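You operate a simulated robot arm through the tools that you are given. There is no shell and no other tool.

Carry out the task below with a simulated robot arm. There is one attempt and no reset: what you move stays moved.

JOB
Copy the small print on the board from 30 cm at 50 mm, lamp on, focus lever at 30.
Fine: a sharp shot by the orange button; the mode dial stays on Manual.

Only the result counts: the job must be done as asked and must still hold three seconds after the hand-in. Knocking over, shifting, dropping, spilling or breaking anything else fails it.

ROBOT AND FRAMES
A 6-joint arm with a two-finger parallel gripper, fixed in place. Base frame: the origin is on the floor under the middle of its stand, x ahead of it, y to its left, z up. Readings come in cm, degrees, newtons and seconds.
It reaches about 134.7 cm from its shoulder. Its first joint turns from -166.0 to 166.0 degrees. Payload 3.91 kg.
The tool frame sits at the grasp point between the pads (the TCP): z along the fingers, y along the line on which they close. The tips reach 3 cm beyond it. The gripper opens to 11 cm. The fingers are 2 cm wide and 1 cm thick; the gripper's body (4.8 by 11.2 cm) begins 5.5 cm behind the TCP.
Orientation is that of the tool frame in the base frame, as a unit quaternion [w, x, y, z]. With the fingers straight down and closing along the base's y, the tool's x points along the base's -x, its y along +y and its z along -z.

CONTROLS
- The arm moves only by the tool drive_tool. Its argument "deltas" is a list of rows, each a list of 7 numbers: the shift along the tool's x, y, z in mm, then the turn, a rotation vector about the tool's x, y, z in rad, then the opening, from 0 (shut) to 1 (fully open). In form: [[tx, ty, tz, rx, ry, rz, jaw], ...]. A call has 1 to 20 rows; each row is the pose to reach, as a shift and turn from the pose commanded when the call began, along the tool's axes at that moment. Each row takes 0.2 s and may step no farther than 5 cm and 8.6 degrees from the row before; otherwise, or with a gripper value out of range, the whole call is refused. Where a pose cannot be reached the arm comes as near as it can. A force on the tool above 40 N (or 10 N above the force at the start of the call, whichever is more), or a blocked arm, ends the call early, and 0.2 s more pass. The fingers move at their own pace (about 10.8 cm/s each) and stop on an object; they squeeze with about 24 N. The grip force told is the motor's: it shows also when the fingers shut on nothing. Time passes only in rows, and 0.2 s behind the last, so rows that repeat a pose let the fingers close. The reply holds the time, the measured pose of the TCP, the force on the tool along the base axes, the opening and the grip force, in the units named above and with some noise, with the torque about the TCP (base axes, N m) and any sound that the robot's microphone picked up, and new pictures: "views" is both (left out), scene, wrist or none.
- Cameras (640 x 400 px; columns grow to the right, rows downward): "scene" is fixed at [22, 50.22, 142.7]; the picture's right is [-0.91, -0.42, 0.00], its down [-0.14, 0.31, -0.94] and it looks along [0.39, -0.85, -0.34] (base axes); focal length 356 px, centre (320, 200). "wrist" rides on the gripper at [7.2, 1.7, -10.3] in the tool frame; the picture's right is [-0.23, 0.97, 0.00], its down [-0.76, -0.18, -0.62] and it looks along [-0.61, -0.14, 0.78] (tool axes); focal length 222 px, centre (320, 200). There is no depth. A picture from a camera that has moved, and an enlarged one, comes with that camera's place and axes in the base frame and with its lens.
- close_up(camera, box): a new picture of the part [left, top, right, bottom] of that camera's present view, enlarged. No time passes.
- hand_in(): hands the job in; it is judged then, once.

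Nothing tells you positions but the pictures and the camera data. Unless the task says otherwise, let go and move clear before handing in.

The tools are called after "Emit:" by a JSON object that holds its "fn" and its "kwargs". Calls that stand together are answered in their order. drive_tool: Moves the arm, as the interface text tells. Its arguments: {"type":"object","properties":{"deltas":{"type":"array","items":{"type":"array","items":{"type":"number"}}},"views":{"type":"string","enum":["both","scene","wrist","none"]}},"required":["deltas"]} The other tools are called the same way: close_up (camera, box) takes an enlarged picture of a part of a camera's view; hand_in () hands the job in.

At the start:

```text
t: 0.0
eef_pos: [41.73, -41.96, 124.79]
tcp_rot: [0.0, 0.0, 1.0, 0.0]
contact_force: [-0.3, 0.0, 0.1]
ft_torque: [-0.01, 0.0, 0.0]
opening: 11.0
grasp_force: 0.0
```

scene: 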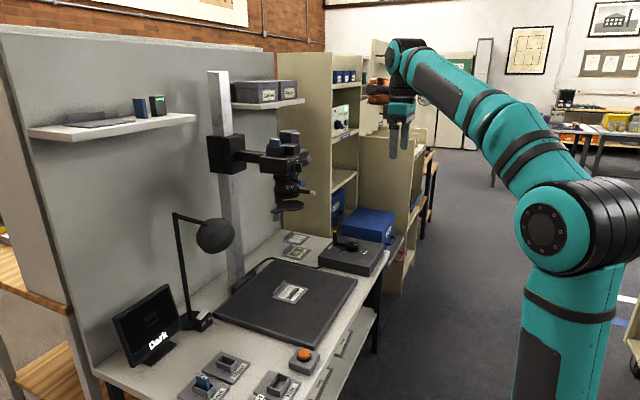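
wrist: 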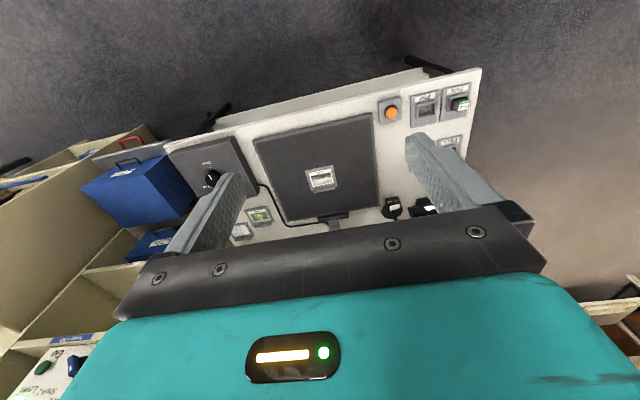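

I see a copy stand with a camera on a column, a base board with a small print, a lamp, a monitor saying "Dark", an orange button and several switches. I'll take enlarged views first to understand each control.

Emit:
{"fn": "close_up", "kwargs": {"camera": "scene", "box": [200, 60, 360, 220]}}

Emit:
{"fn": "close_up", "kwargs": {"camera": "scene", "box": [160, 320, 340, 400]}}

Emit:
{"fn": "close_up", "kwargs": {"camera": "scene", "box": [100, 200, 260, 380]}}

Emit:
{"fn": "close_up", "kwargs": {"camera": "scene", "box": [260, 200, 420, 320]}}

Emit:
{"fn": "close_up", "kwargs": {"camera": "wrist", "box": [360, 60, 500, 220]}}

Emit:
{"fn": "close_up", "kwargs": {"camera": "wrist", "box": [160, 110, 360, 250]}}

```text
2.50 times, centred on (280, 140) of scene
camera zoom: at [22.0, 50.22, 142.7], right [-0.91, -0.42, 0.0], down [-0.14, 0.31, -0.94], along [0.39, -0.85, -0.34], focal length 891 px, centre (420, 350)
```

zoom: 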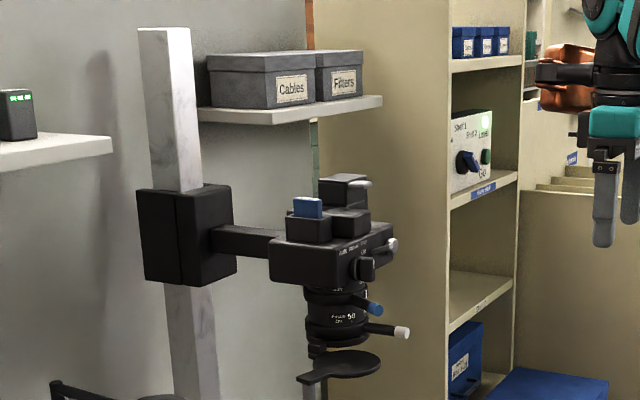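

```text
3.56 times, centred on (250, 360) of scene
camera zoom: at [22.0, 50.22, 142.7], right [-0.91, -0.42, 0.0], down [-0.14, 0.31, -0.94], along [0.39, -0.85, -0.34], focal length 1267 px, centre (569, -369)
```

zoom: 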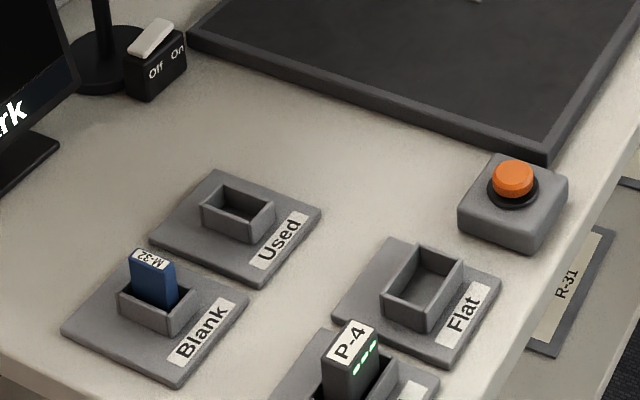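

```text
2.22 times, centred on (180, 290) of scene
camera zoom: at [22.0, 50.22, 142.7], right [-0.91, -0.42, 0.0], down [-0.14, 0.31, -0.94], along [0.39, -0.85, -0.34], focal length 792 px, centre (631, 0)
```

zoom: 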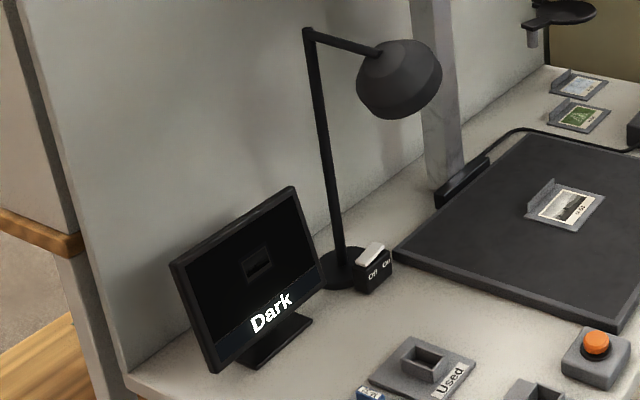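

```text
3.33 times, centred on (340, 260) of scene
camera zoom: at [22.0, 50.22, 142.7], right [-0.91, -0.42, 0.0], down [-0.14, 0.31, -0.94], along [0.39, -0.85, -0.34], focal length 1188 px, centre (253, 0)
```

zoom: 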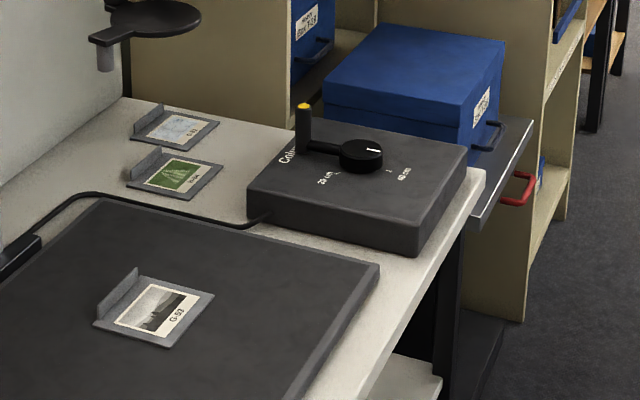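

```text
2.50 times, centred on (430, 140) of wrist
camera zoom: at [34.33, -40.36, 135.13], right [0.23, 0.97, 0.0], down [0.76, -0.18, 0.62], along [0.61, -0.14, -0.78], focal length 555 px, centre (45, 350)
```

zoom: 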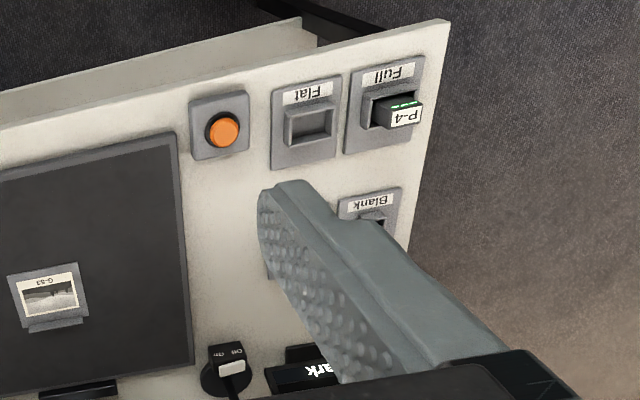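

```text
2.86 times, centred on (260, 180) of wrist
camera zoom: at [34.33, -40.36, 135.13], right [0.23, 0.97, 0.0], down [0.76, -0.18, 0.62], along [0.61, -0.14, -0.78], focal length 635 px, centre (491, 257)
```

zoom: 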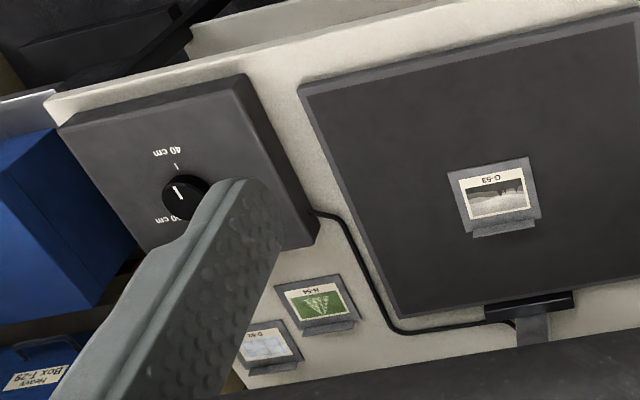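

I need finer detail of the camera, the column control box and the device on the shelf before moving.

Emit:
{"fn": "close_up", "kwargs": {"camera": "scene", "box": [260, 120, 324, 160]}}

Emit:
{"fn": "close_up", "kwargs": {"camera": "scene", "box": [264, 160, 328, 220]}}

Emit:
{"fn": "close_up", "kwargs": {"camera": "scene", "box": [325, 95, 389, 145]}}

Emit:
{"fn": "close_up", "kwargs": {"camera": "scene", "box": [310, 220, 400, 280]}}

Emit:
{"fn": "close_up", "kwargs": {"camera": "wrist", "box": [180, 130, 270, 200]}}

Emit:
{"fn": "close_up", "kwargs": {"camera": "scene", "box": [110, 280, 190, 370]}}

Emit:
{"fn": "close_up", "kwargs": {"camera": "scene", "box": [20, 80, 210, 150]}}

Emit:
{"fn": "close_up", "kwargs": {"camera": "scene", "box": [220, 320, 420, 400]}}

```text
10.00 times, centred on (292, 140) of scene
camera zoom: at [22.0, 50.22, 142.7], right [-0.91, -0.42, 0.0], down [-0.14, 0.31, -0.94], along [0.39, -0.85, -0.34], focal length 3564 px, centre (600, 800)
```

zoom: 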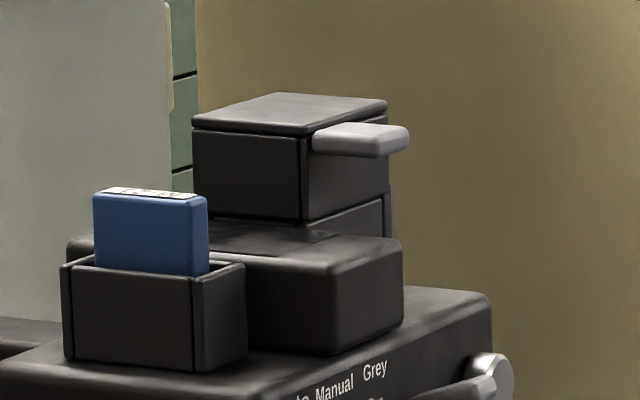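

```text
6.67 times, centred on (296, 190) of scene
camera zoom: at [22.0, 50.22, 142.7], right [-0.91, -0.42, 0.0], down [-0.14, 0.31, -0.94], along [0.39, -0.85, -0.34], focal length 2376 px, centre (480, 267)
```

zoom: 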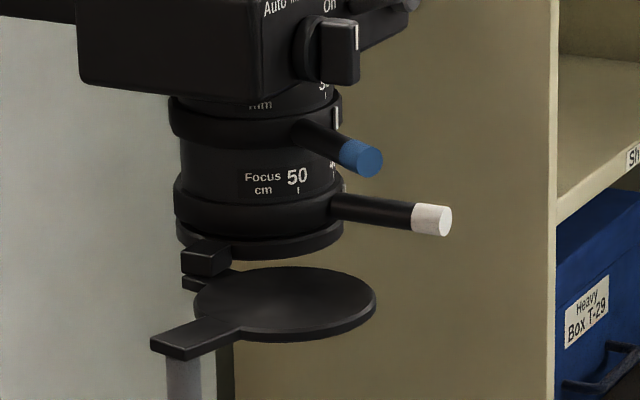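

```text
8.00 times, centred on (357, 120) of scene
camera zoom: at [22.0, 50.22, 142.7], right [-0.91, -0.42, 0.0], down [-0.14, 0.31, -0.94], along [0.39, -0.85, -0.34], focal length 2852 px, centre (24, 840)
```

zoom: 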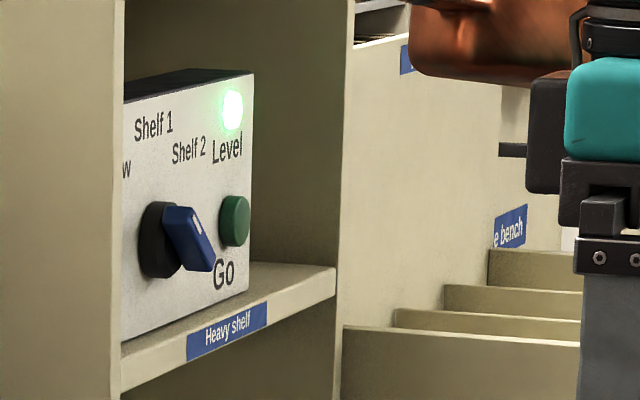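

```text
6.67 times, centred on (355, 250) of scene
camera zoom: at [22.0, 50.22, 142.7], right [-0.91, -0.42, 0.0], down [-0.14, 0.31, -0.94], along [0.39, -0.85, -0.34], focal length 2376 px, centre (87, -133)
```

zoom: 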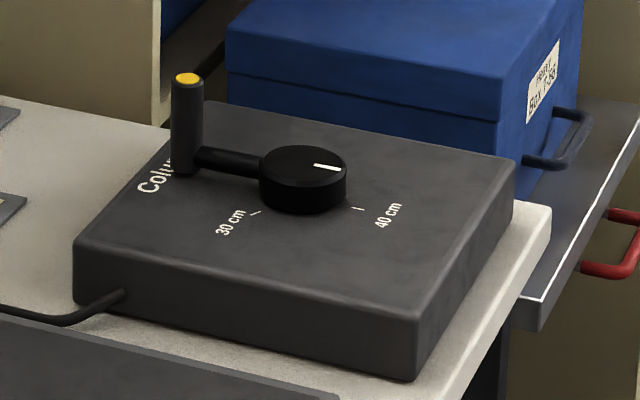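

```text
5.71 times, centred on (225, 165) of wrist
camera zoom: at [34.33, -40.36, 135.13], right [0.23, 0.97, 0.0], down [0.76, -0.18, 0.62], along [0.61, -0.14, -0.78], focal length 1269 px, centre (863, 400)
```

zoom: 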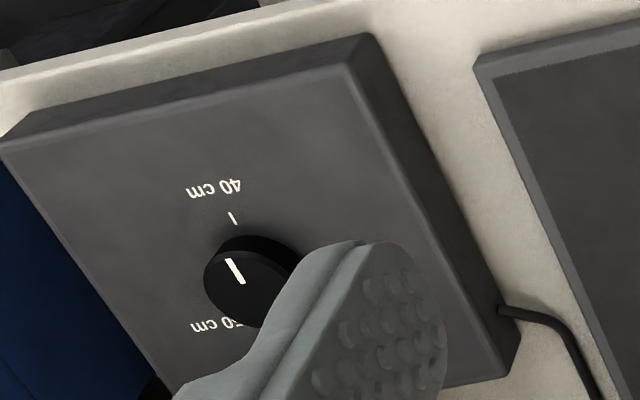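

```text
4.44 times, centred on (150, 325) of scene
camera zoom: at [22.0, 50.22, 142.7], right [-0.91, -0.42, 0.0], down [-0.14, 0.31, -0.94], along [0.39, -0.85, -0.34], focal length 1584 px, centre (1076, -356)
```

zoom: 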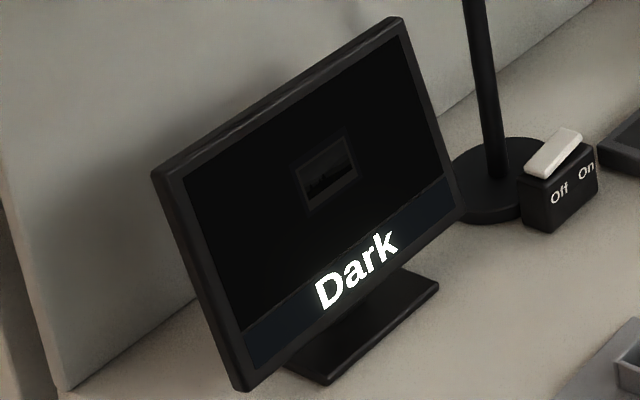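

```text
3.37 times, centred on (115, 115) of scene
camera zoom: at [22.0, 50.22, 142.7], right [-0.91, -0.42, 0.0], down [-0.14, 0.31, -0.94], along [0.39, -0.85, -0.34], focal length 1201 px, centre (1010, 486)
```

zoom: 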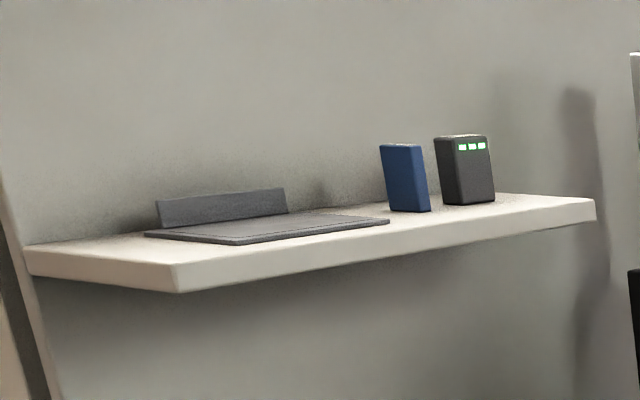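

```text
3.20 times, centred on (320, 360) of scene
camera zoom: at [22.0, 50.22, 142.7], right [-0.91, -0.42, 0.0], down [-0.14, 0.31, -0.94], along [0.39, -0.85, -0.34], focal length 1141 px, centre (320, -312)
```

zoom: 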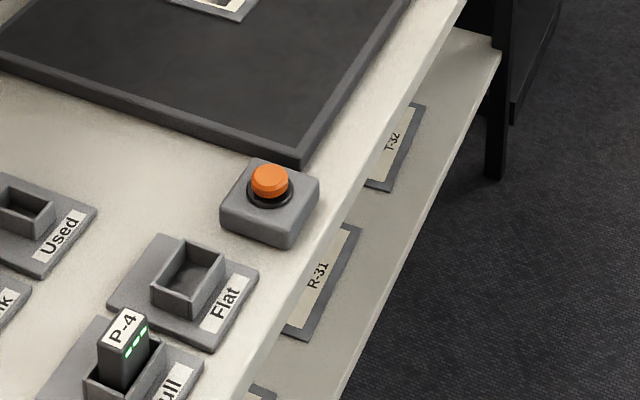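

The print G-53 lies on the board at about (81,-51), the camera hangs over it with two lens levers pointing towards the robot, and the column crank box is at about (69,-89). I'll tilt the gripper in free space so the wrist camera looks at the camera's front.

Emit:
{"fn": "drive_tool", "kwargs": {"deltas": [[0, 0, 0, 0, -0.13, 0, 1], [0, 0, 0, 0, -0.26, 0, 1], [0, 0, 0, 0, -0.39, 0, 1], [0, 0, 0, 0, -0.52, 0, 1], [0, 0, 0, 0, -0.65, 0, 1], [0, 0, 0, 0, -0.785, 0, 1]], "views": "both"}}

```text
t: 1.4
eef_pos: [41.6, -41.98, 124.95]
tcp_rot: [0.383, 0.001, 0.924, -0.001]
contact_force: [0.5, -0.1, 0.7]
ft_torque: [0.02, -0.02, 0.0]
opening: 10.99
grasp_force: 0.1
camera wrist: at [29.14, -40.31, 127.03], right [0.16, 0.97, 0.16], down [0.1, -0.18, 0.98], along [0.98, -0.14, -0.12], focal length 222 px, centre (320, 200)
```

scene: 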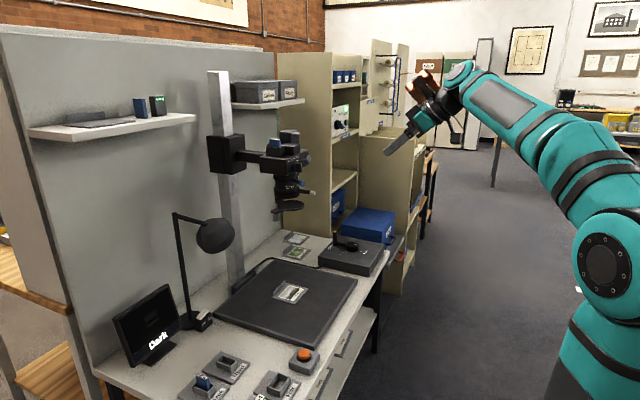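
wrist: 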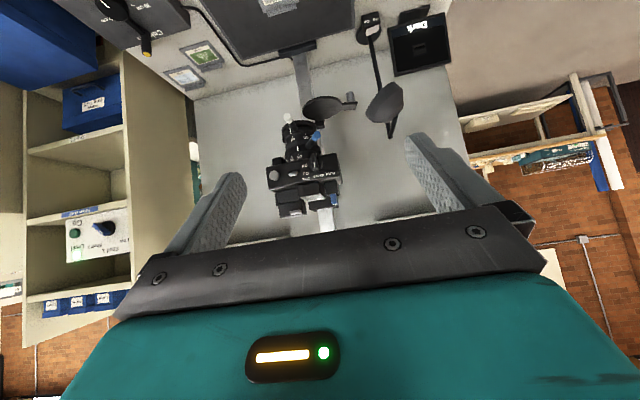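

Emit:
{"fn": "close_up", "kwargs": {"camera": "wrist", "box": [250, 80, 370, 230]}}

Emit:
{"fn": "close_up", "kwargs": {"camera": "wrist", "box": [260, 100, 350, 160]}}

Emit:
{"fn": "close_up", "kwargs": {"camera": "wrist", "box": [255, 150, 355, 220]}}

Emit:
{"fn": "close_up", "kwargs": {"camera": "wrist", "box": [90, 0, 250, 100]}}

Emit:
{"fn": "close_up", "kwargs": {"camera": "wrist", "box": [340, 0, 460, 80]}}

Emit:
{"fn": "close_up", "kwargs": {"camera": "wrist", "box": [50, 190, 150, 270]}}

```text
2.67 times, centred on (310, 155) of wrist
camera zoom: at [29.14, -40.31, 127.03], right [0.16, 0.97, 0.16], down [0.1, -0.18, 0.98], along [0.98, -0.14, -0.12], focal length 592 px, centre (347, 320)
```

zoom: 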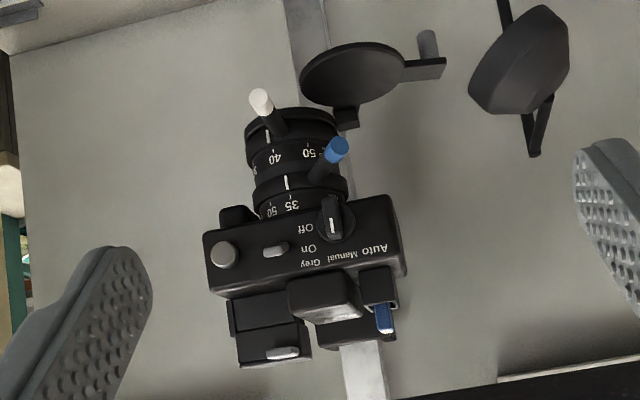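

```text
6.67 times, centred on (305, 130) of wrist
camera zoom: at [29.14, -40.31, 127.03], right [0.16, 0.97, 0.16], down [0.1, -0.18, 0.98], along [0.98, -0.14, -0.12], focal length 1481 px, centre (420, 667)
```

zoom: 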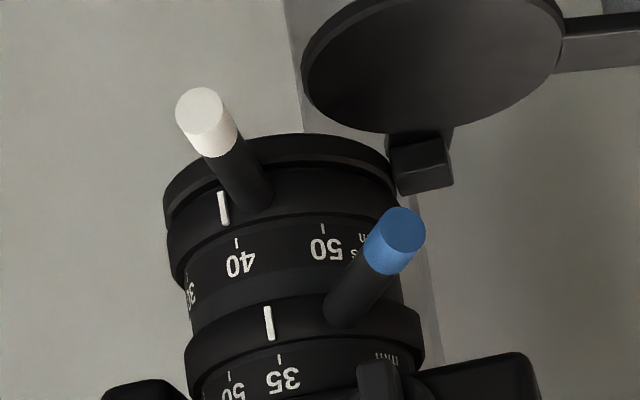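

```text
5.71 times, centred on (305, 185) of wrist
camera zoom: at [29.14, -40.31, 127.03], right [0.16, 0.97, 0.16], down [0.1, -0.18, 0.98], along [0.98, -0.14, -0.12], focal length 1269 px, centre (406, 286)
```

zoom: 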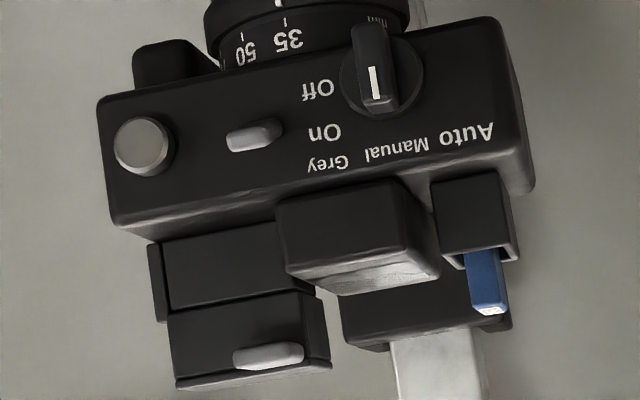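

```text
4.00 times, centred on (170, 50) of wrist
camera zoom: at [29.14, -40.31, 127.03], right [0.16, 0.97, 0.16], down [0.1, -0.18, 0.98], along [0.98, -0.14, -0.12], focal length 888 px, centre (920, 800)
```

zoom: 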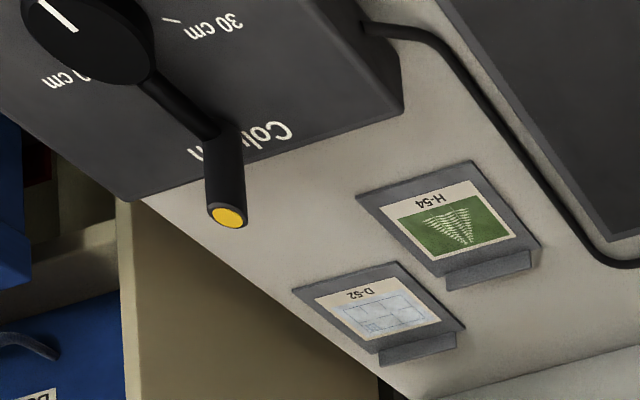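

```text
5.00 times, centred on (400, 40) of wrist
camera zoom: at [29.14, -40.31, 127.03], right [0.16, 0.97, 0.16], down [0.1, -0.18, 0.98], along [0.98, -0.14, -0.12], focal length 1111 px, centre (-80, 1000)
```

zoom: 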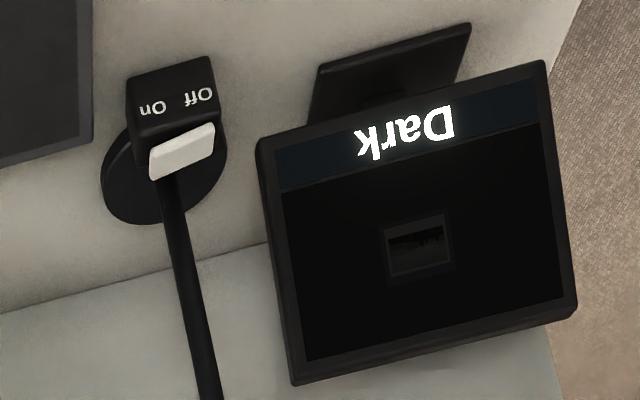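

```text
5.00 times, centred on (100, 230) of wrist
camera zoom: at [29.14, -40.31, 127.03], right [0.16, 0.97, 0.16], down [0.1, -0.18, 0.98], along [0.98, -0.14, -0.12], focal length 1111 px, centre (1420, 50)
```

zoom: 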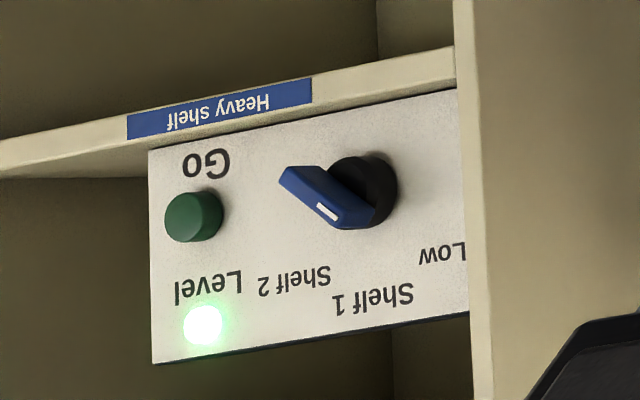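

The zoom ring's line sits near 35, the focus ring's near 38–40, the mode dial is on Manual, and power is On; the lens cap is swung aside. The lamp rocker is at about (100,-24,65) with its On end towards -y. I'll close the fingers and move towards the lamp switch, staying below the lamp head.

Emit:
{"fn": "drive_tool", "kwargs": {"deltas": [[4, 13, 40, 0, -0.01, 0, 0], [8, 26, 80, 0, -0.02, 0, 0], [12, 39, 120, 0, -0.03, 0, 0], [16, 52, 160, 0, -0.04, 0, 0], [19, 64, 200, 0, -0.05, 0, 0], [23, 77, 240, 0, -0.06, 0, 0], [26, 90, 280, 0, -0.07, 0, 0], [30, 103, 320, 0, -0.08, 0, 0], [33, 115, 360, 0, -0.087, 0, 0], [37, 128, 400, 0, -0.087, 0, 0], [40, 141, 440, 0, -0.087, 0, 0], [44, 154, 480, 0, -0.087, 0, 0], [47, 165, 519, 0, -0.087, 0, 0]], "views": "both"}}

```text
t: 4.2
eef_pos: [74.89, -25.38, 84.71]
tcp_rot: [0.423, 0.0, 0.906, -0.001]
contact_force: [-0.2, -1.0, 0.8]
ft_torque: [0.01, -0.02, -0.01]
opening: 0.01
grasp_force: 24.2
camera wrist: at [62.2, -23.74, 85.89], right [0.15, 0.97, 0.17], down [0.01, -0.18, 0.98], along [0.99, -0.14, -0.04], focal length 222 px, centre (320, 200)
```

scene: 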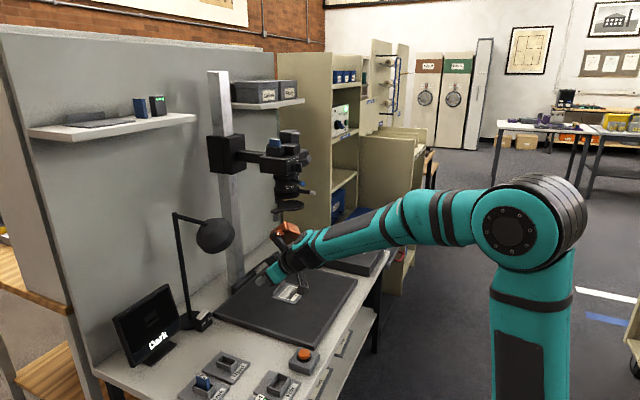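
wrist: 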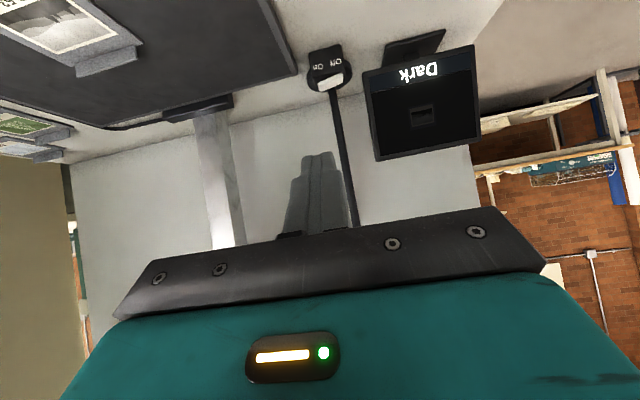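

Emit:
{"fn": "close_up", "kwargs": {"camera": "wrist", "box": [290, 30, 380, 110]}}

Emit:
{"fn": "close_up", "kwargs": {"camera": "scene", "box": [160, 200, 300, 340]}}

```text
5.00 times, centred on (335, 70) of wrist
camera zoom: at [62.2, -23.74, 85.89], right [0.15, 0.97, 0.17], down [0.01, -0.18, 0.98], along [0.99, -0.14, -0.04], focal length 1111 px, centre (245, 850)
```

zoom: 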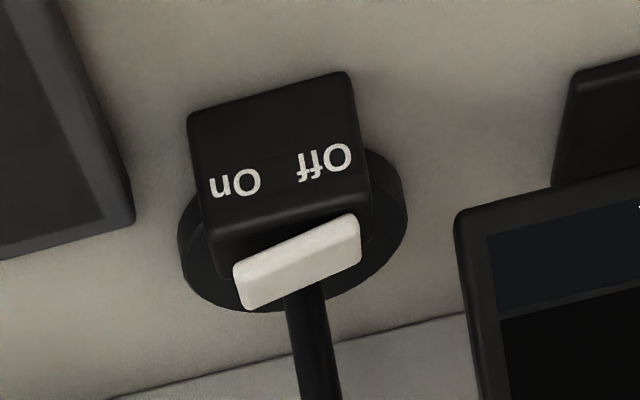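

```text
2.86 times, centred on (230, 270) of scene
camera zoom: at [22.0, 50.22, 142.7], right [-0.91, -0.42, 0.0], down [-0.14, 0.31, -0.94], along [0.39, -0.85, -0.34], focal length 1018 px, centre (577, 0)
```

zoom: 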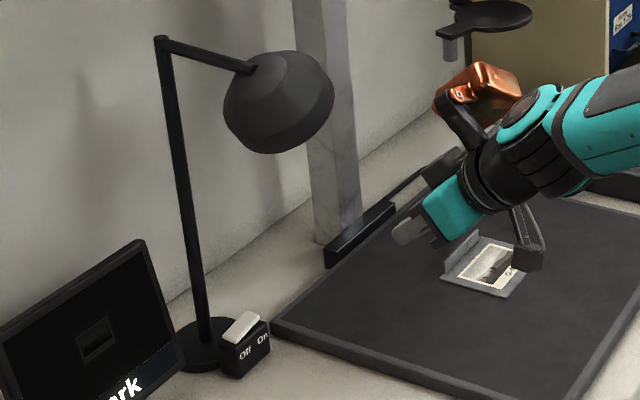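

The rocker is confirmed at (99.7,-23.7,65) with its raised On end at y≈-25.4. I'll bring the closed finger tips just above that end, staying well under the lamp head.

Emit:
{"fn": "drive_tool", "kwargs": {"deltas": [[8, 1, 40, 0, -0.02, 0, 0], [16, 2, 80, 0, -0.04, 0, 0], [24, 2, 120, 0, -0.06, 0, 0], [32, 2, 159, 0, -0.087, 0, 0], [11, 2, 197, 0, -0.087, 0, 0], [-10, 2, 235, 0, -0.087, 0, 0], [-31, 2, 273, 0, -0.087, 0, 0]], "views": "both"}}

```text
t: 5.8
eef_pos: [98.0, -25.1, 69.59]
tcp_rot: [0.462, 0.0, 0.887, 0.0]
contact_force: [-0.4, 0.2, 0.9]
ft_torque: [-0.02, 0.03, 0.02]
opening: 0.01
grasp_force: 24.2
camera wrist: at [85.39, -23.43, 69.62], right [0.13, 0.97, 0.19], down [-0.07, -0.18, 0.98], along [0.99, -0.14, 0.05], focal length 222 px, centre (320, 200)
```

scene: 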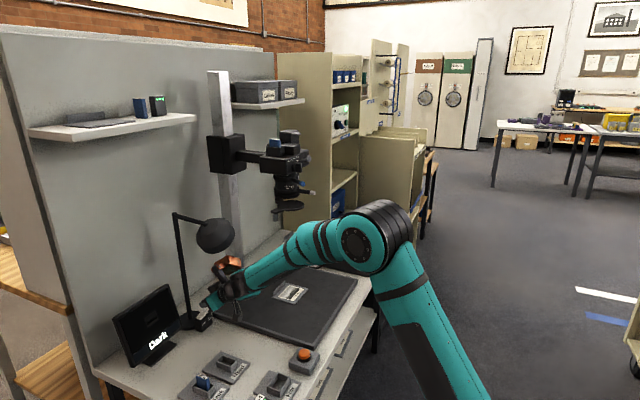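
wrist: 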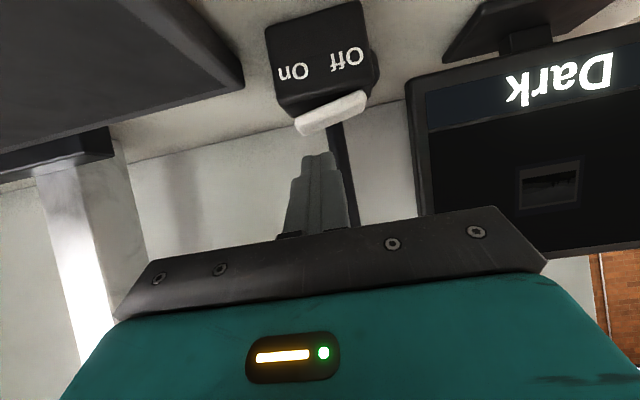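

Emit:
{"fn": "close_up", "kwargs": {"camera": "scene", "box": [170, 200, 270, 340]}}

Emit:
{"fn": "close_up", "kwargs": {"camera": "wrist", "box": [260, 60, 400, 220]}}

```text
2.86 times, centred on (220, 270) of scene
camera zoom: at [22.0, 50.22, 142.7], right [-0.91, -0.42, 0.0], down [-0.14, 0.31, -0.94], along [0.39, -0.85, -0.34], focal length 1018 px, centre (606, 0)
```

zoom: 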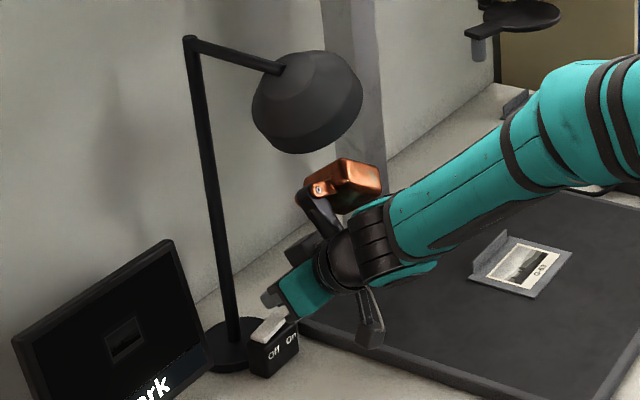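

```text
2.50 times, centred on (330, 140) of wrist
camera zoom: at [85.39, -23.43, 69.62], right [0.13, 0.97, 0.19], down [-0.07, -0.18, 0.98], along [0.99, -0.14, 0.05], focal length 555 px, centre (295, 350)
```

zoom: 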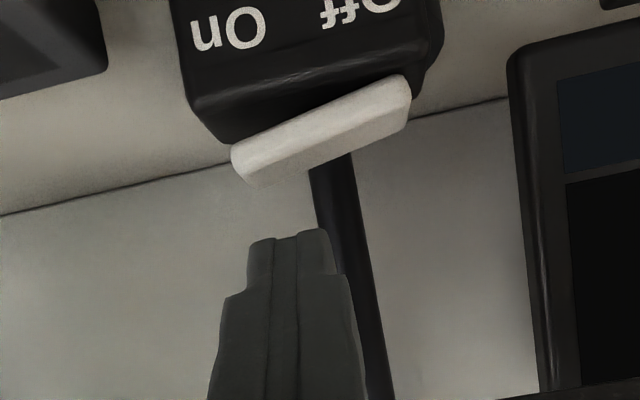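

The closed fingers are over the On half of the rocker (y≈-25.1, rocker spans -26 to -21.5). I'll press straight down in small steps.

Emit:
{"fn": "drive_tool", "kwargs": {"deltas": [[4, -2, 3, 0, 0, 0, 0], [8, -3, 6, 0, 0, 0, 0], [12, -3, 9, 0, 0, 0, 0], [16, -3, 11, 0, 0, 0, 0], [20, -3, 14, 0, 0, 0, 0]], "views": "both"}}

```text
t: 7.0
eef_pos: [98.11, -25.56, 67.94]
tcp_rot: [0.466, -0.001, 0.885, -0.001]
contact_force: [-2.5, -0.5, 11.5]
ft_torque: [0.11, -0.13, 0.05]
opening: 0.02
grasp_force: 24.2
stopped in row 5: the force on the tool passed its limit at 45 N (the readings are from after the stop); the commanded pose is now the measured one
camera wrist: at [85.39, -23.9, 67.85], right [0.13, 0.97, 0.18], down [-0.08, -0.18, 0.98], along [0.99, -0.14, 0.06], focal length 222 px, centre (320, 200)
```

scene: 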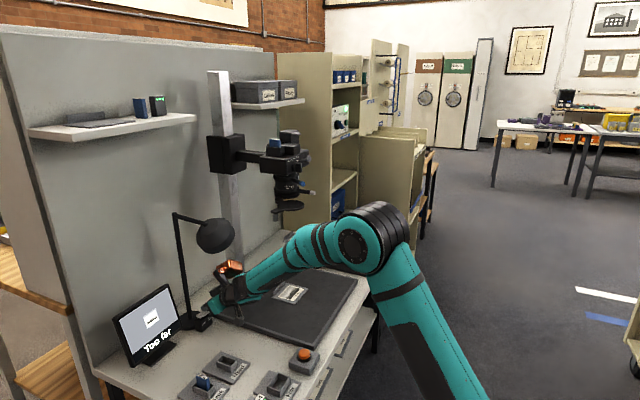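
wrist: 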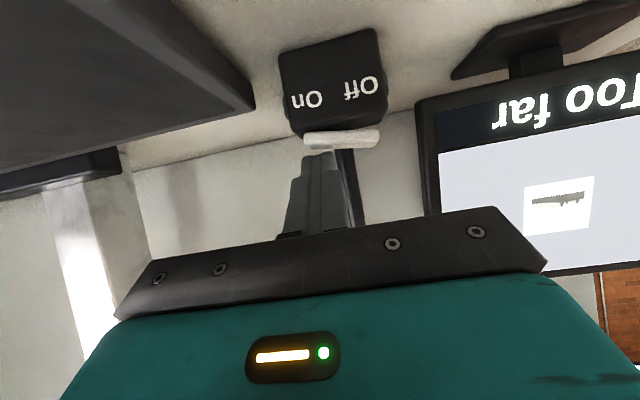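

The lamp is on and the monitor now reads "Too far". I'll lift off and back away from the switch, then check the screen.

Emit:
{"fn": "drive_tool", "kwargs": {"deltas": [[-9, 0, -7, 0, 0, 0, 0], [-16, 0, -14, 0, 0, 0, 0], [-10, 0, -55, 0, 0, 0, 0], [-5, 0, -100, 0, 0, 0, 0], [0, 0, -145, 0, 0, 0, 0]], "views": "both"}}

```text
t: 8.2
eef_pos: [86.14, -25.57, 75.85]
tcp_rot: [0.465, -0.001, 0.886, 0.0]
contact_force: [0.6, 0.0, -0.6]
ft_torque: [0.01, -0.02, 0.0]
opening: 0.0
grasp_force: 23.9
camera wrist: at [73.44, -23.93, 75.73], right [0.13, 0.97, 0.19], down [-0.08, -0.18, 0.98], along [0.99, -0.14, 0.05], focal length 222 px, centre (320, 200)
```

scene: 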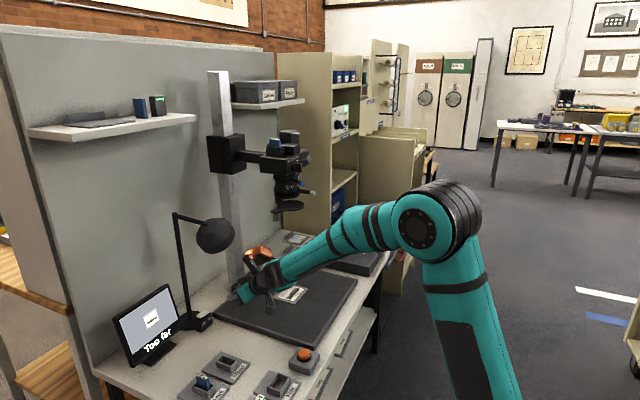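
wrist: 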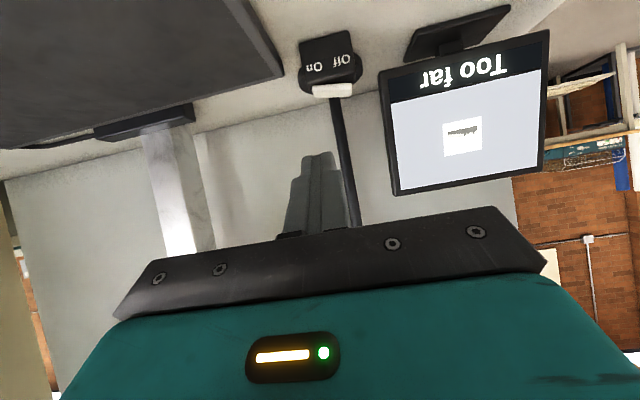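

Emit:
{"fn": "close_up", "kwargs": {"camera": "wrist", "box": [280, 20, 560, 200]}}

Emit:
{"fn": "close_up", "kwargs": {"camera": "scene", "box": [100, 270, 240, 370]}}

```text
2.22 times, centred on (420, 110) of wrist
camera zoom: at [73.44, -23.93, 75.73], right [0.13, 0.97, 0.19], down [-0.08, -0.18, 0.98], along [0.99, -0.14, 0.05], focal length 494 px, centre (98, 400)
```

zoom: 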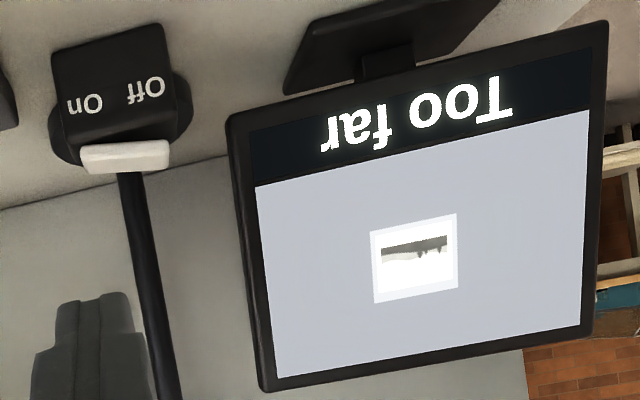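

```text
4.00 times, centred on (170, 320) of scene
camera zoom: at [22.0, 50.22, 142.7], right [-0.91, -0.42, 0.0], down [-0.14, 0.31, -0.94], along [0.39, -0.85, -0.34], focal length 1426 px, centre (920, -280)
```

zoom: 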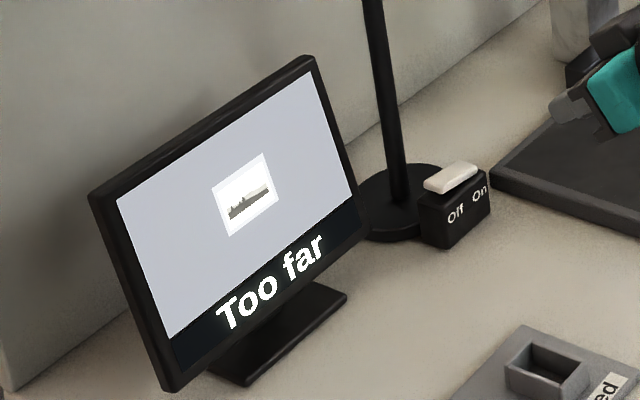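

I'll retreat clear of the lamp and board, turn the fingers straight down again, and swing over towards the column crank box.

Emit:
{"fn": "drive_tool", "kwargs": {"deltas": [[-7, 0, -45, 0, 0.088, 0, 0], [-14, 0, -89, 0, 0.176, 0, 0], [-21, 0, -134, 0, 0.264, 0, 0], [-28, 0, -178, 0, 0.352, 0, 0], [-35, 0, -223, 0, 0.44, 0, 0], [-41, 0, -268, 0, 0.528, 0, 0], [-48, 0, -312, 0, 0.616, 0, 0], [-55, 0, -357, 0, 0.704, 0, 0], [-62, 0, -401, 0, 0.792, 0, 0], [-69, 0, -446, 0, 0.88, 0, 0], [-76, 0, -491, 0, 0.967, 0, 0], [-76, -48, -491, 0, 0.967, 0, 0], [-76, -96, -491, 0, 0.967, 0, 0], [-76, -144, -491, 0, 0.967, 0, 0], [-76, -192, -491, 0, 0.967, 0, 0], [-76, -240, -491, 0, 0.967, 0, 0], [-76, -288, -491, 0, 0.967, 0, 0], [-76, -336, -491, 0, 0.967, 0, 0], [-76, -384, -491, 0, 0.967, 0, 0], [-76, -432, -491, 0, 0.967, 0, 0]], "views": "both"}}

```text
t: 12.4
eef_pos: [50.07, -68.47, 110.16]
tcp_rot: [0.0, -0.001, 1.0, -0.001]
contact_force: [0.3, 0.6, 2.4]
ft_torque: [-0.13, -0.06, 0.02]
opening: 0.0
grasp_force: 23.6
camera wrist: at [42.81, -66.73, 120.49], right [0.23, 0.97, 0.0], down [0.76, -0.17, 0.62], along [0.61, -0.14, -0.78], focal length 222 px, centre (320, 200)
```

scene: 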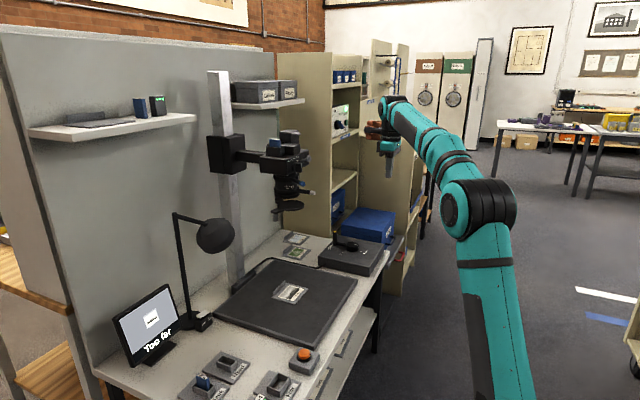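
wrist: 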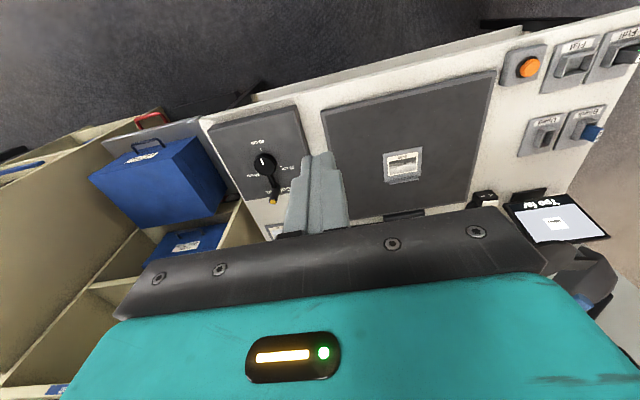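

Emit:
{"fn": "close_up", "kwargs": {"camera": "wrist", "box": [200, 100, 330, 220]}}

Emit:
{"fn": "close_up", "kwargs": {"camera": "scene", "box": [310, 220, 400, 280]}}

```text
3.33 times, centred on (265, 160) of wrist
camera zoom: at [42.81, -66.73, 120.49], right [0.23, 0.97, 0.0], down [0.76, -0.17, 0.62], along [0.61, -0.14, -0.78], focal length 740 px, centre (503, 333)
```

zoom: 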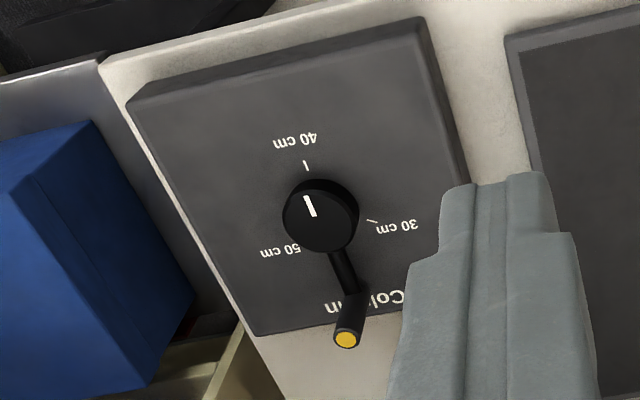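

```text
6.67 times, centred on (355, 250) of scene
camera zoom: at [22.0, 50.22, 142.7], right [-0.91, -0.42, 0.0], down [-0.14, 0.31, -0.94], along [0.39, -0.85, -0.34], focal length 2376 px, centre (87, -133)
```

zoom: 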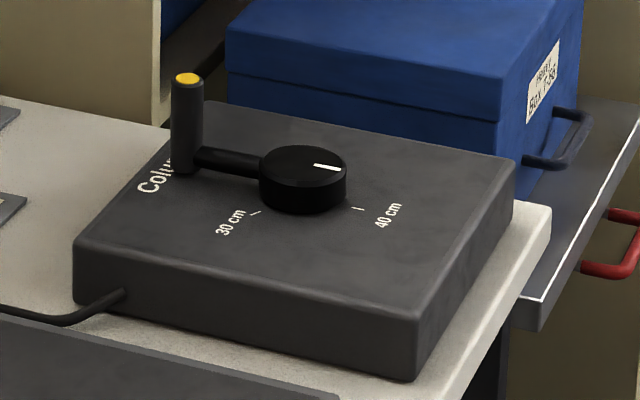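

The crank box scale has 30, 40 and 50 ticks set 120° apart around the knob at about (69,-88); the pointer is at 40 and the handle post stands at about (77.8,-88), top at z≈73. To reach 30 the handle must swing clockwise 120° to the -y side. I'll move nearer with open, pitched fingers for a better look.

Emit:
{"fn": "drive_tool", "kwargs": {"deltas": [[-17, -24, 23, 0, -0.087, 0, 0.5], [-35, -49, 46, 0, -0.174, 0, 0.5], [-52, -73, 68, 0, -0.262, 0, 0.5], [-70, -98, 91, 0, -0.349, 0, 0.5], [-87, -122, 114, 0, -0.436, 0, 0.5], [-104, -146, 137, 0, -0.524, 0, 0.5], [-122, -171, 159, 0, -0.611, 0, 0.5], [-139, -195, 182, 0, -0.698, 0, 0.5]], "views": "both"}}

```text
t: 14.2
eef_pos: [64.1, -88.03, 92.01]
tcp_rot: [0.343, -0.001, 0.939, -0.001]
contact_force: [0.3, 0.4, 0.9]
ft_torque: [-0.05, 0.08, -0.03]
opening: 5.5
grasp_force: 0.1
camera wrist: at [51.89, -86.41, 95.27], right [0.17, 0.97, 0.14], down [0.18, -0.17, 0.97], along [0.97, -0.14, -0.21], focal length 222 px, centre (320, 200)
```

scene: 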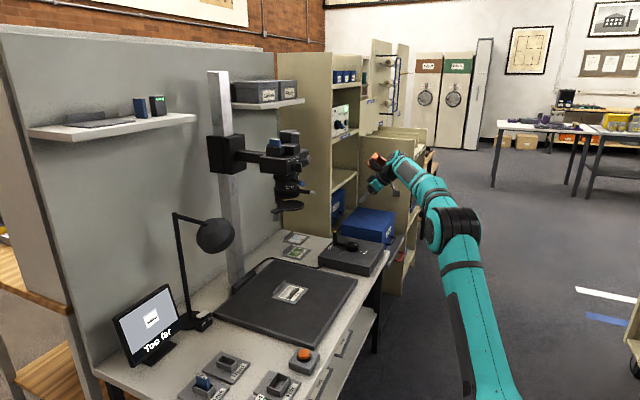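
wrist: 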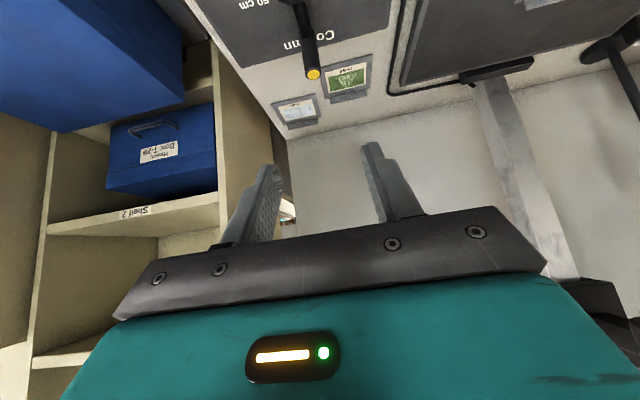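

Emit:
{"fn": "close_up", "kwargs": {"camera": "wrist", "box": [230, 0, 400, 110]}}

```text
3.64 times, centred on (315, 55) of wrist
camera zoom: at [51.89, -86.41, 95.27], right [0.17, 0.97, 0.14], down [0.18, -0.17, 0.97], along [0.97, -0.14, -0.21], focal length 808 px, centre (338, 727)
```

zoom: 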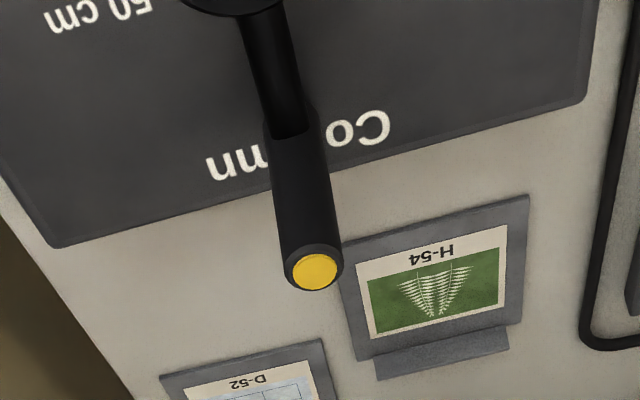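

The handle post is about 2.1 cm thick, from z≈67.5 to 72.7 at (77.6,-88.4). I'll approach along the finger direction with the fingers straddling it and stop short to verify alignment.

Emit:
{"fn": "drive_tool", "kwargs": {"deltas": [[10, -1, 42, 0, 0, 0, 0.5], [20, -3, 84, 0, 0, 0, 0.5], [29, -4, 125, 0, 0, 0, 0.5], [29, -4, 155, 0, 0, 0, 0.5], [29, -4, 185, 0, 0, 0, 0.5], [29, -4, 205, 0, 0, 0, 0.5]], "views": "both"}}

```text
t: 15.6
eef_pos: [75.07, -88.6, 74.27]
tcp_rot: [0.341, 0.0, 0.94, -0.001]
contact_force: [-0.7, 1.2, 0.9]
ft_torque: [-0.02, 0.01, -0.02]
opening: 5.49
grasp_force: 0.1
camera wrist: at [62.85, -86.94, 77.63], right [0.17, 0.97, 0.14], down [0.18, -0.18, 0.97], along [0.97, -0.14, -0.21], focal length 222 px, centre (320, 200)
```

scene: 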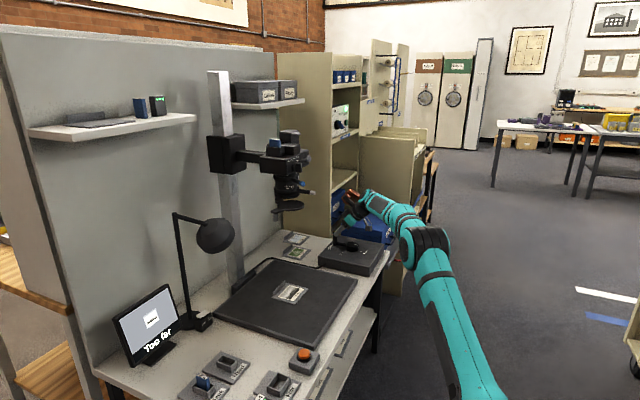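
wrist: 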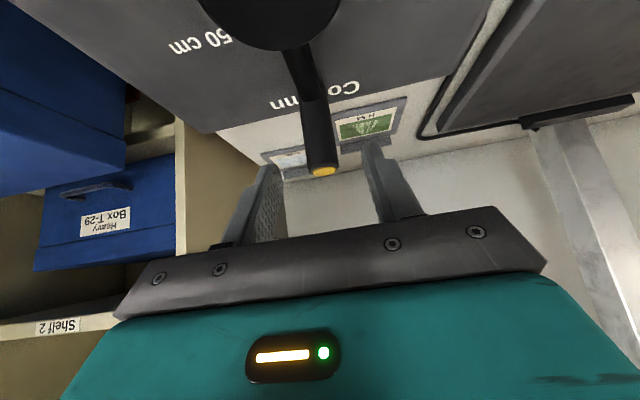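

Emit:
{"fn": "drive_tool", "kwargs": {"deltas": [[0, 0, 13, 0, 0, 0, 0.5], [0, 0, 26, 0, 0, 0, 0.5], [0, 0, 38, 0, 0, 0, 0.5], [0, 0, 38, 0, 0, 0, 0.3], [0, 0, 38, 0, 0, 0, 0.1], [0, 0, 38, 0, 0, 0, 0.1], [0, 0, 38, 0, 0, 0, 0.1]], "views": "both"}}

```text
t: 17.2
eef_pos: [77.52, -88.46, 71.35]
tcp_rot: [0.342, -0.001, 0.94, -0.001]
contact_force: [0.6, -1.7, 0.9]
ft_torque: [0.62, -0.2, 0.03]
opening: 2.26
grasp_force: 45.2
camera wrist: at [65.26, -86.89, 74.67], right [0.17, 0.97, 0.14], down [0.18, -0.18, 0.97], along [0.97, -0.14, -0.21], focal length 222 px, centre (320, 200)
```

scene: 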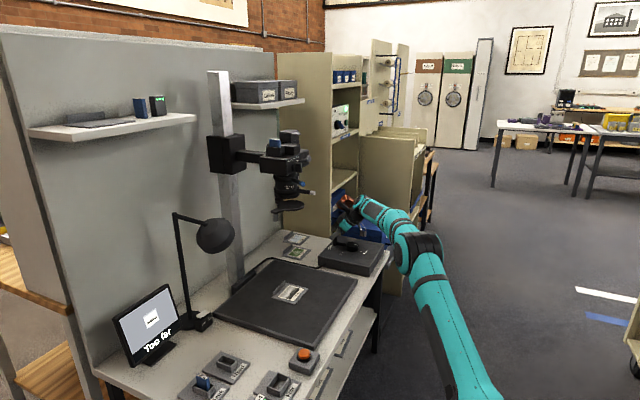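
wrist: 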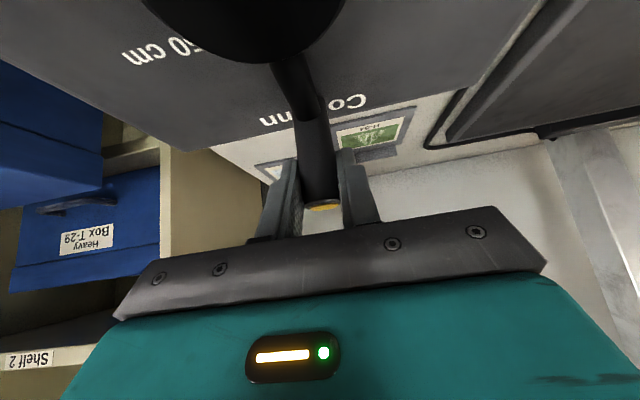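

The post is gripped (opening 2.26 cm). I'll swing it the first 20° clockwise around the knob centre and watch the forces and the column.

Emit:
{"fn": "drive_tool", "kwargs": {"deltas": [[0.4, -5.8, -0.3, 0, 0, 0, 0.1], [1.1, -11.7, -0.9, 0, 0, 0, 0.1], [2.1, -17.5, -1.7, 0, 0, 0, 0.1], [3.3, -23.1, -2.8, 0, 0, 0, 0.1], [4.9, -28.7, -4.1, 0, 0, 0, 0.1]], "views": "both"}}

```text
t: 18.4
eef_pos: [77.02, -91.47, 71.36]
tcp_rot: [0.341, -0.001, 0.94, 0.001]
contact_force: [11.5, 0.7, -6.2]
ft_torque: [0.62, -0.71, -0.19]
opening: 2.28
grasp_force: 44.9
camera wrist: at [64.59, -89.9, 74.7], right [0.17, 0.97, 0.15], down [0.18, -0.18, 0.97], along [0.97, -0.14, -0.21], focal length 222 px, centre (320, 200)
```

scene: 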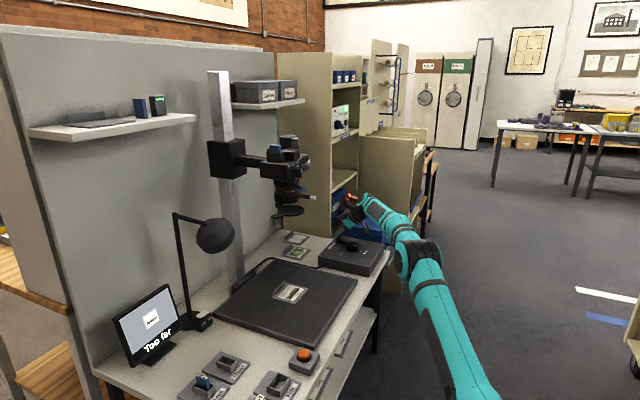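
wrist: 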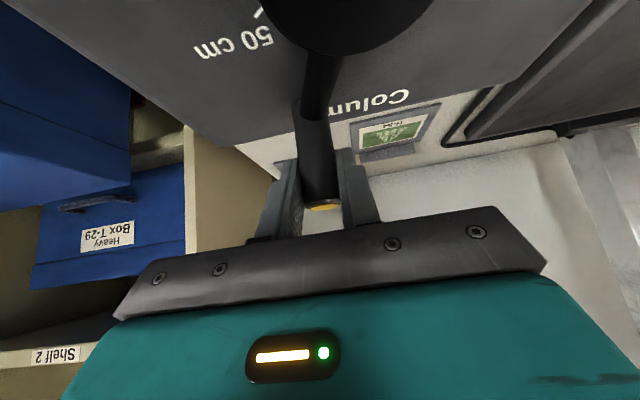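

The column follows (the camera is lower), with a slight outward pull suggesting the crank centre is nearer (68.5,-88.5). I'll continue the arc with the corrected centre.

Emit:
{"fn": "drive_tool", "kwargs": {"deltas": [[1.6, -10, -1.4, 0, 0, 0, 0.1], [5.1, -18.4, -4.2, 0, 0, 0, 0.1], [9.1, -26.3, -7.7, 0, 0, 0, 0.1], [13.8, -33.6, -11.6, 0, 0, 0, 0.1], [19, -40.2, -15.9, 0, 0, 0, 0.1]], "views": "both"}}

```text
t: 19.6
eef_pos: [74.3, -95.55, 71.47]
tcp_rot: [0.34, -0.001, 0.94, 0.0]
contact_force: [1.0, 9.9, -13.2]
ft_torque: [0.53, -0.01, -0.3]
opening: 2.25
grasp_force: 45.3
camera wrist: at [62.03, -93.91, 74.77], right [0.17, 0.97, 0.15], down [0.19, -0.18, 0.97], along [0.97, -0.14, -0.21], focal length 222 px, centre (320, 200)
```

scene: 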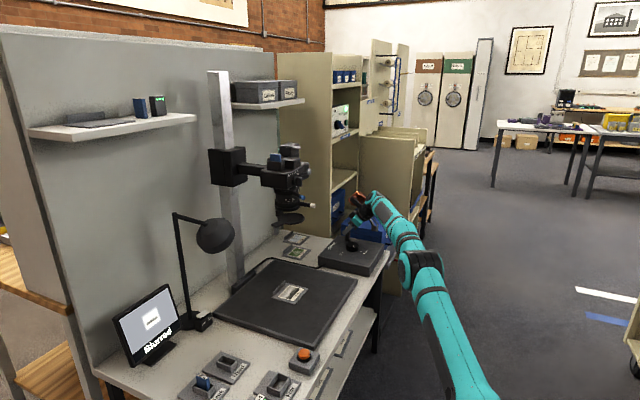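
wrist: 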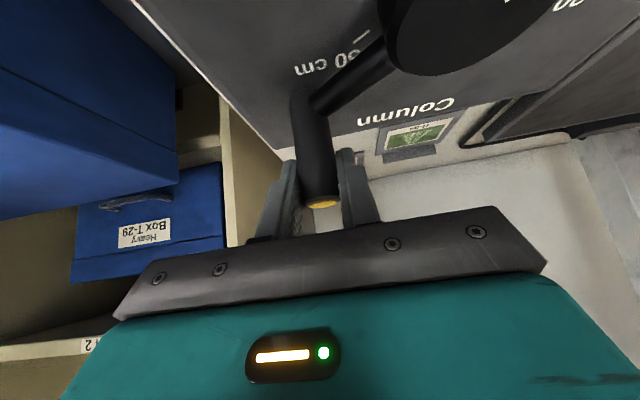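

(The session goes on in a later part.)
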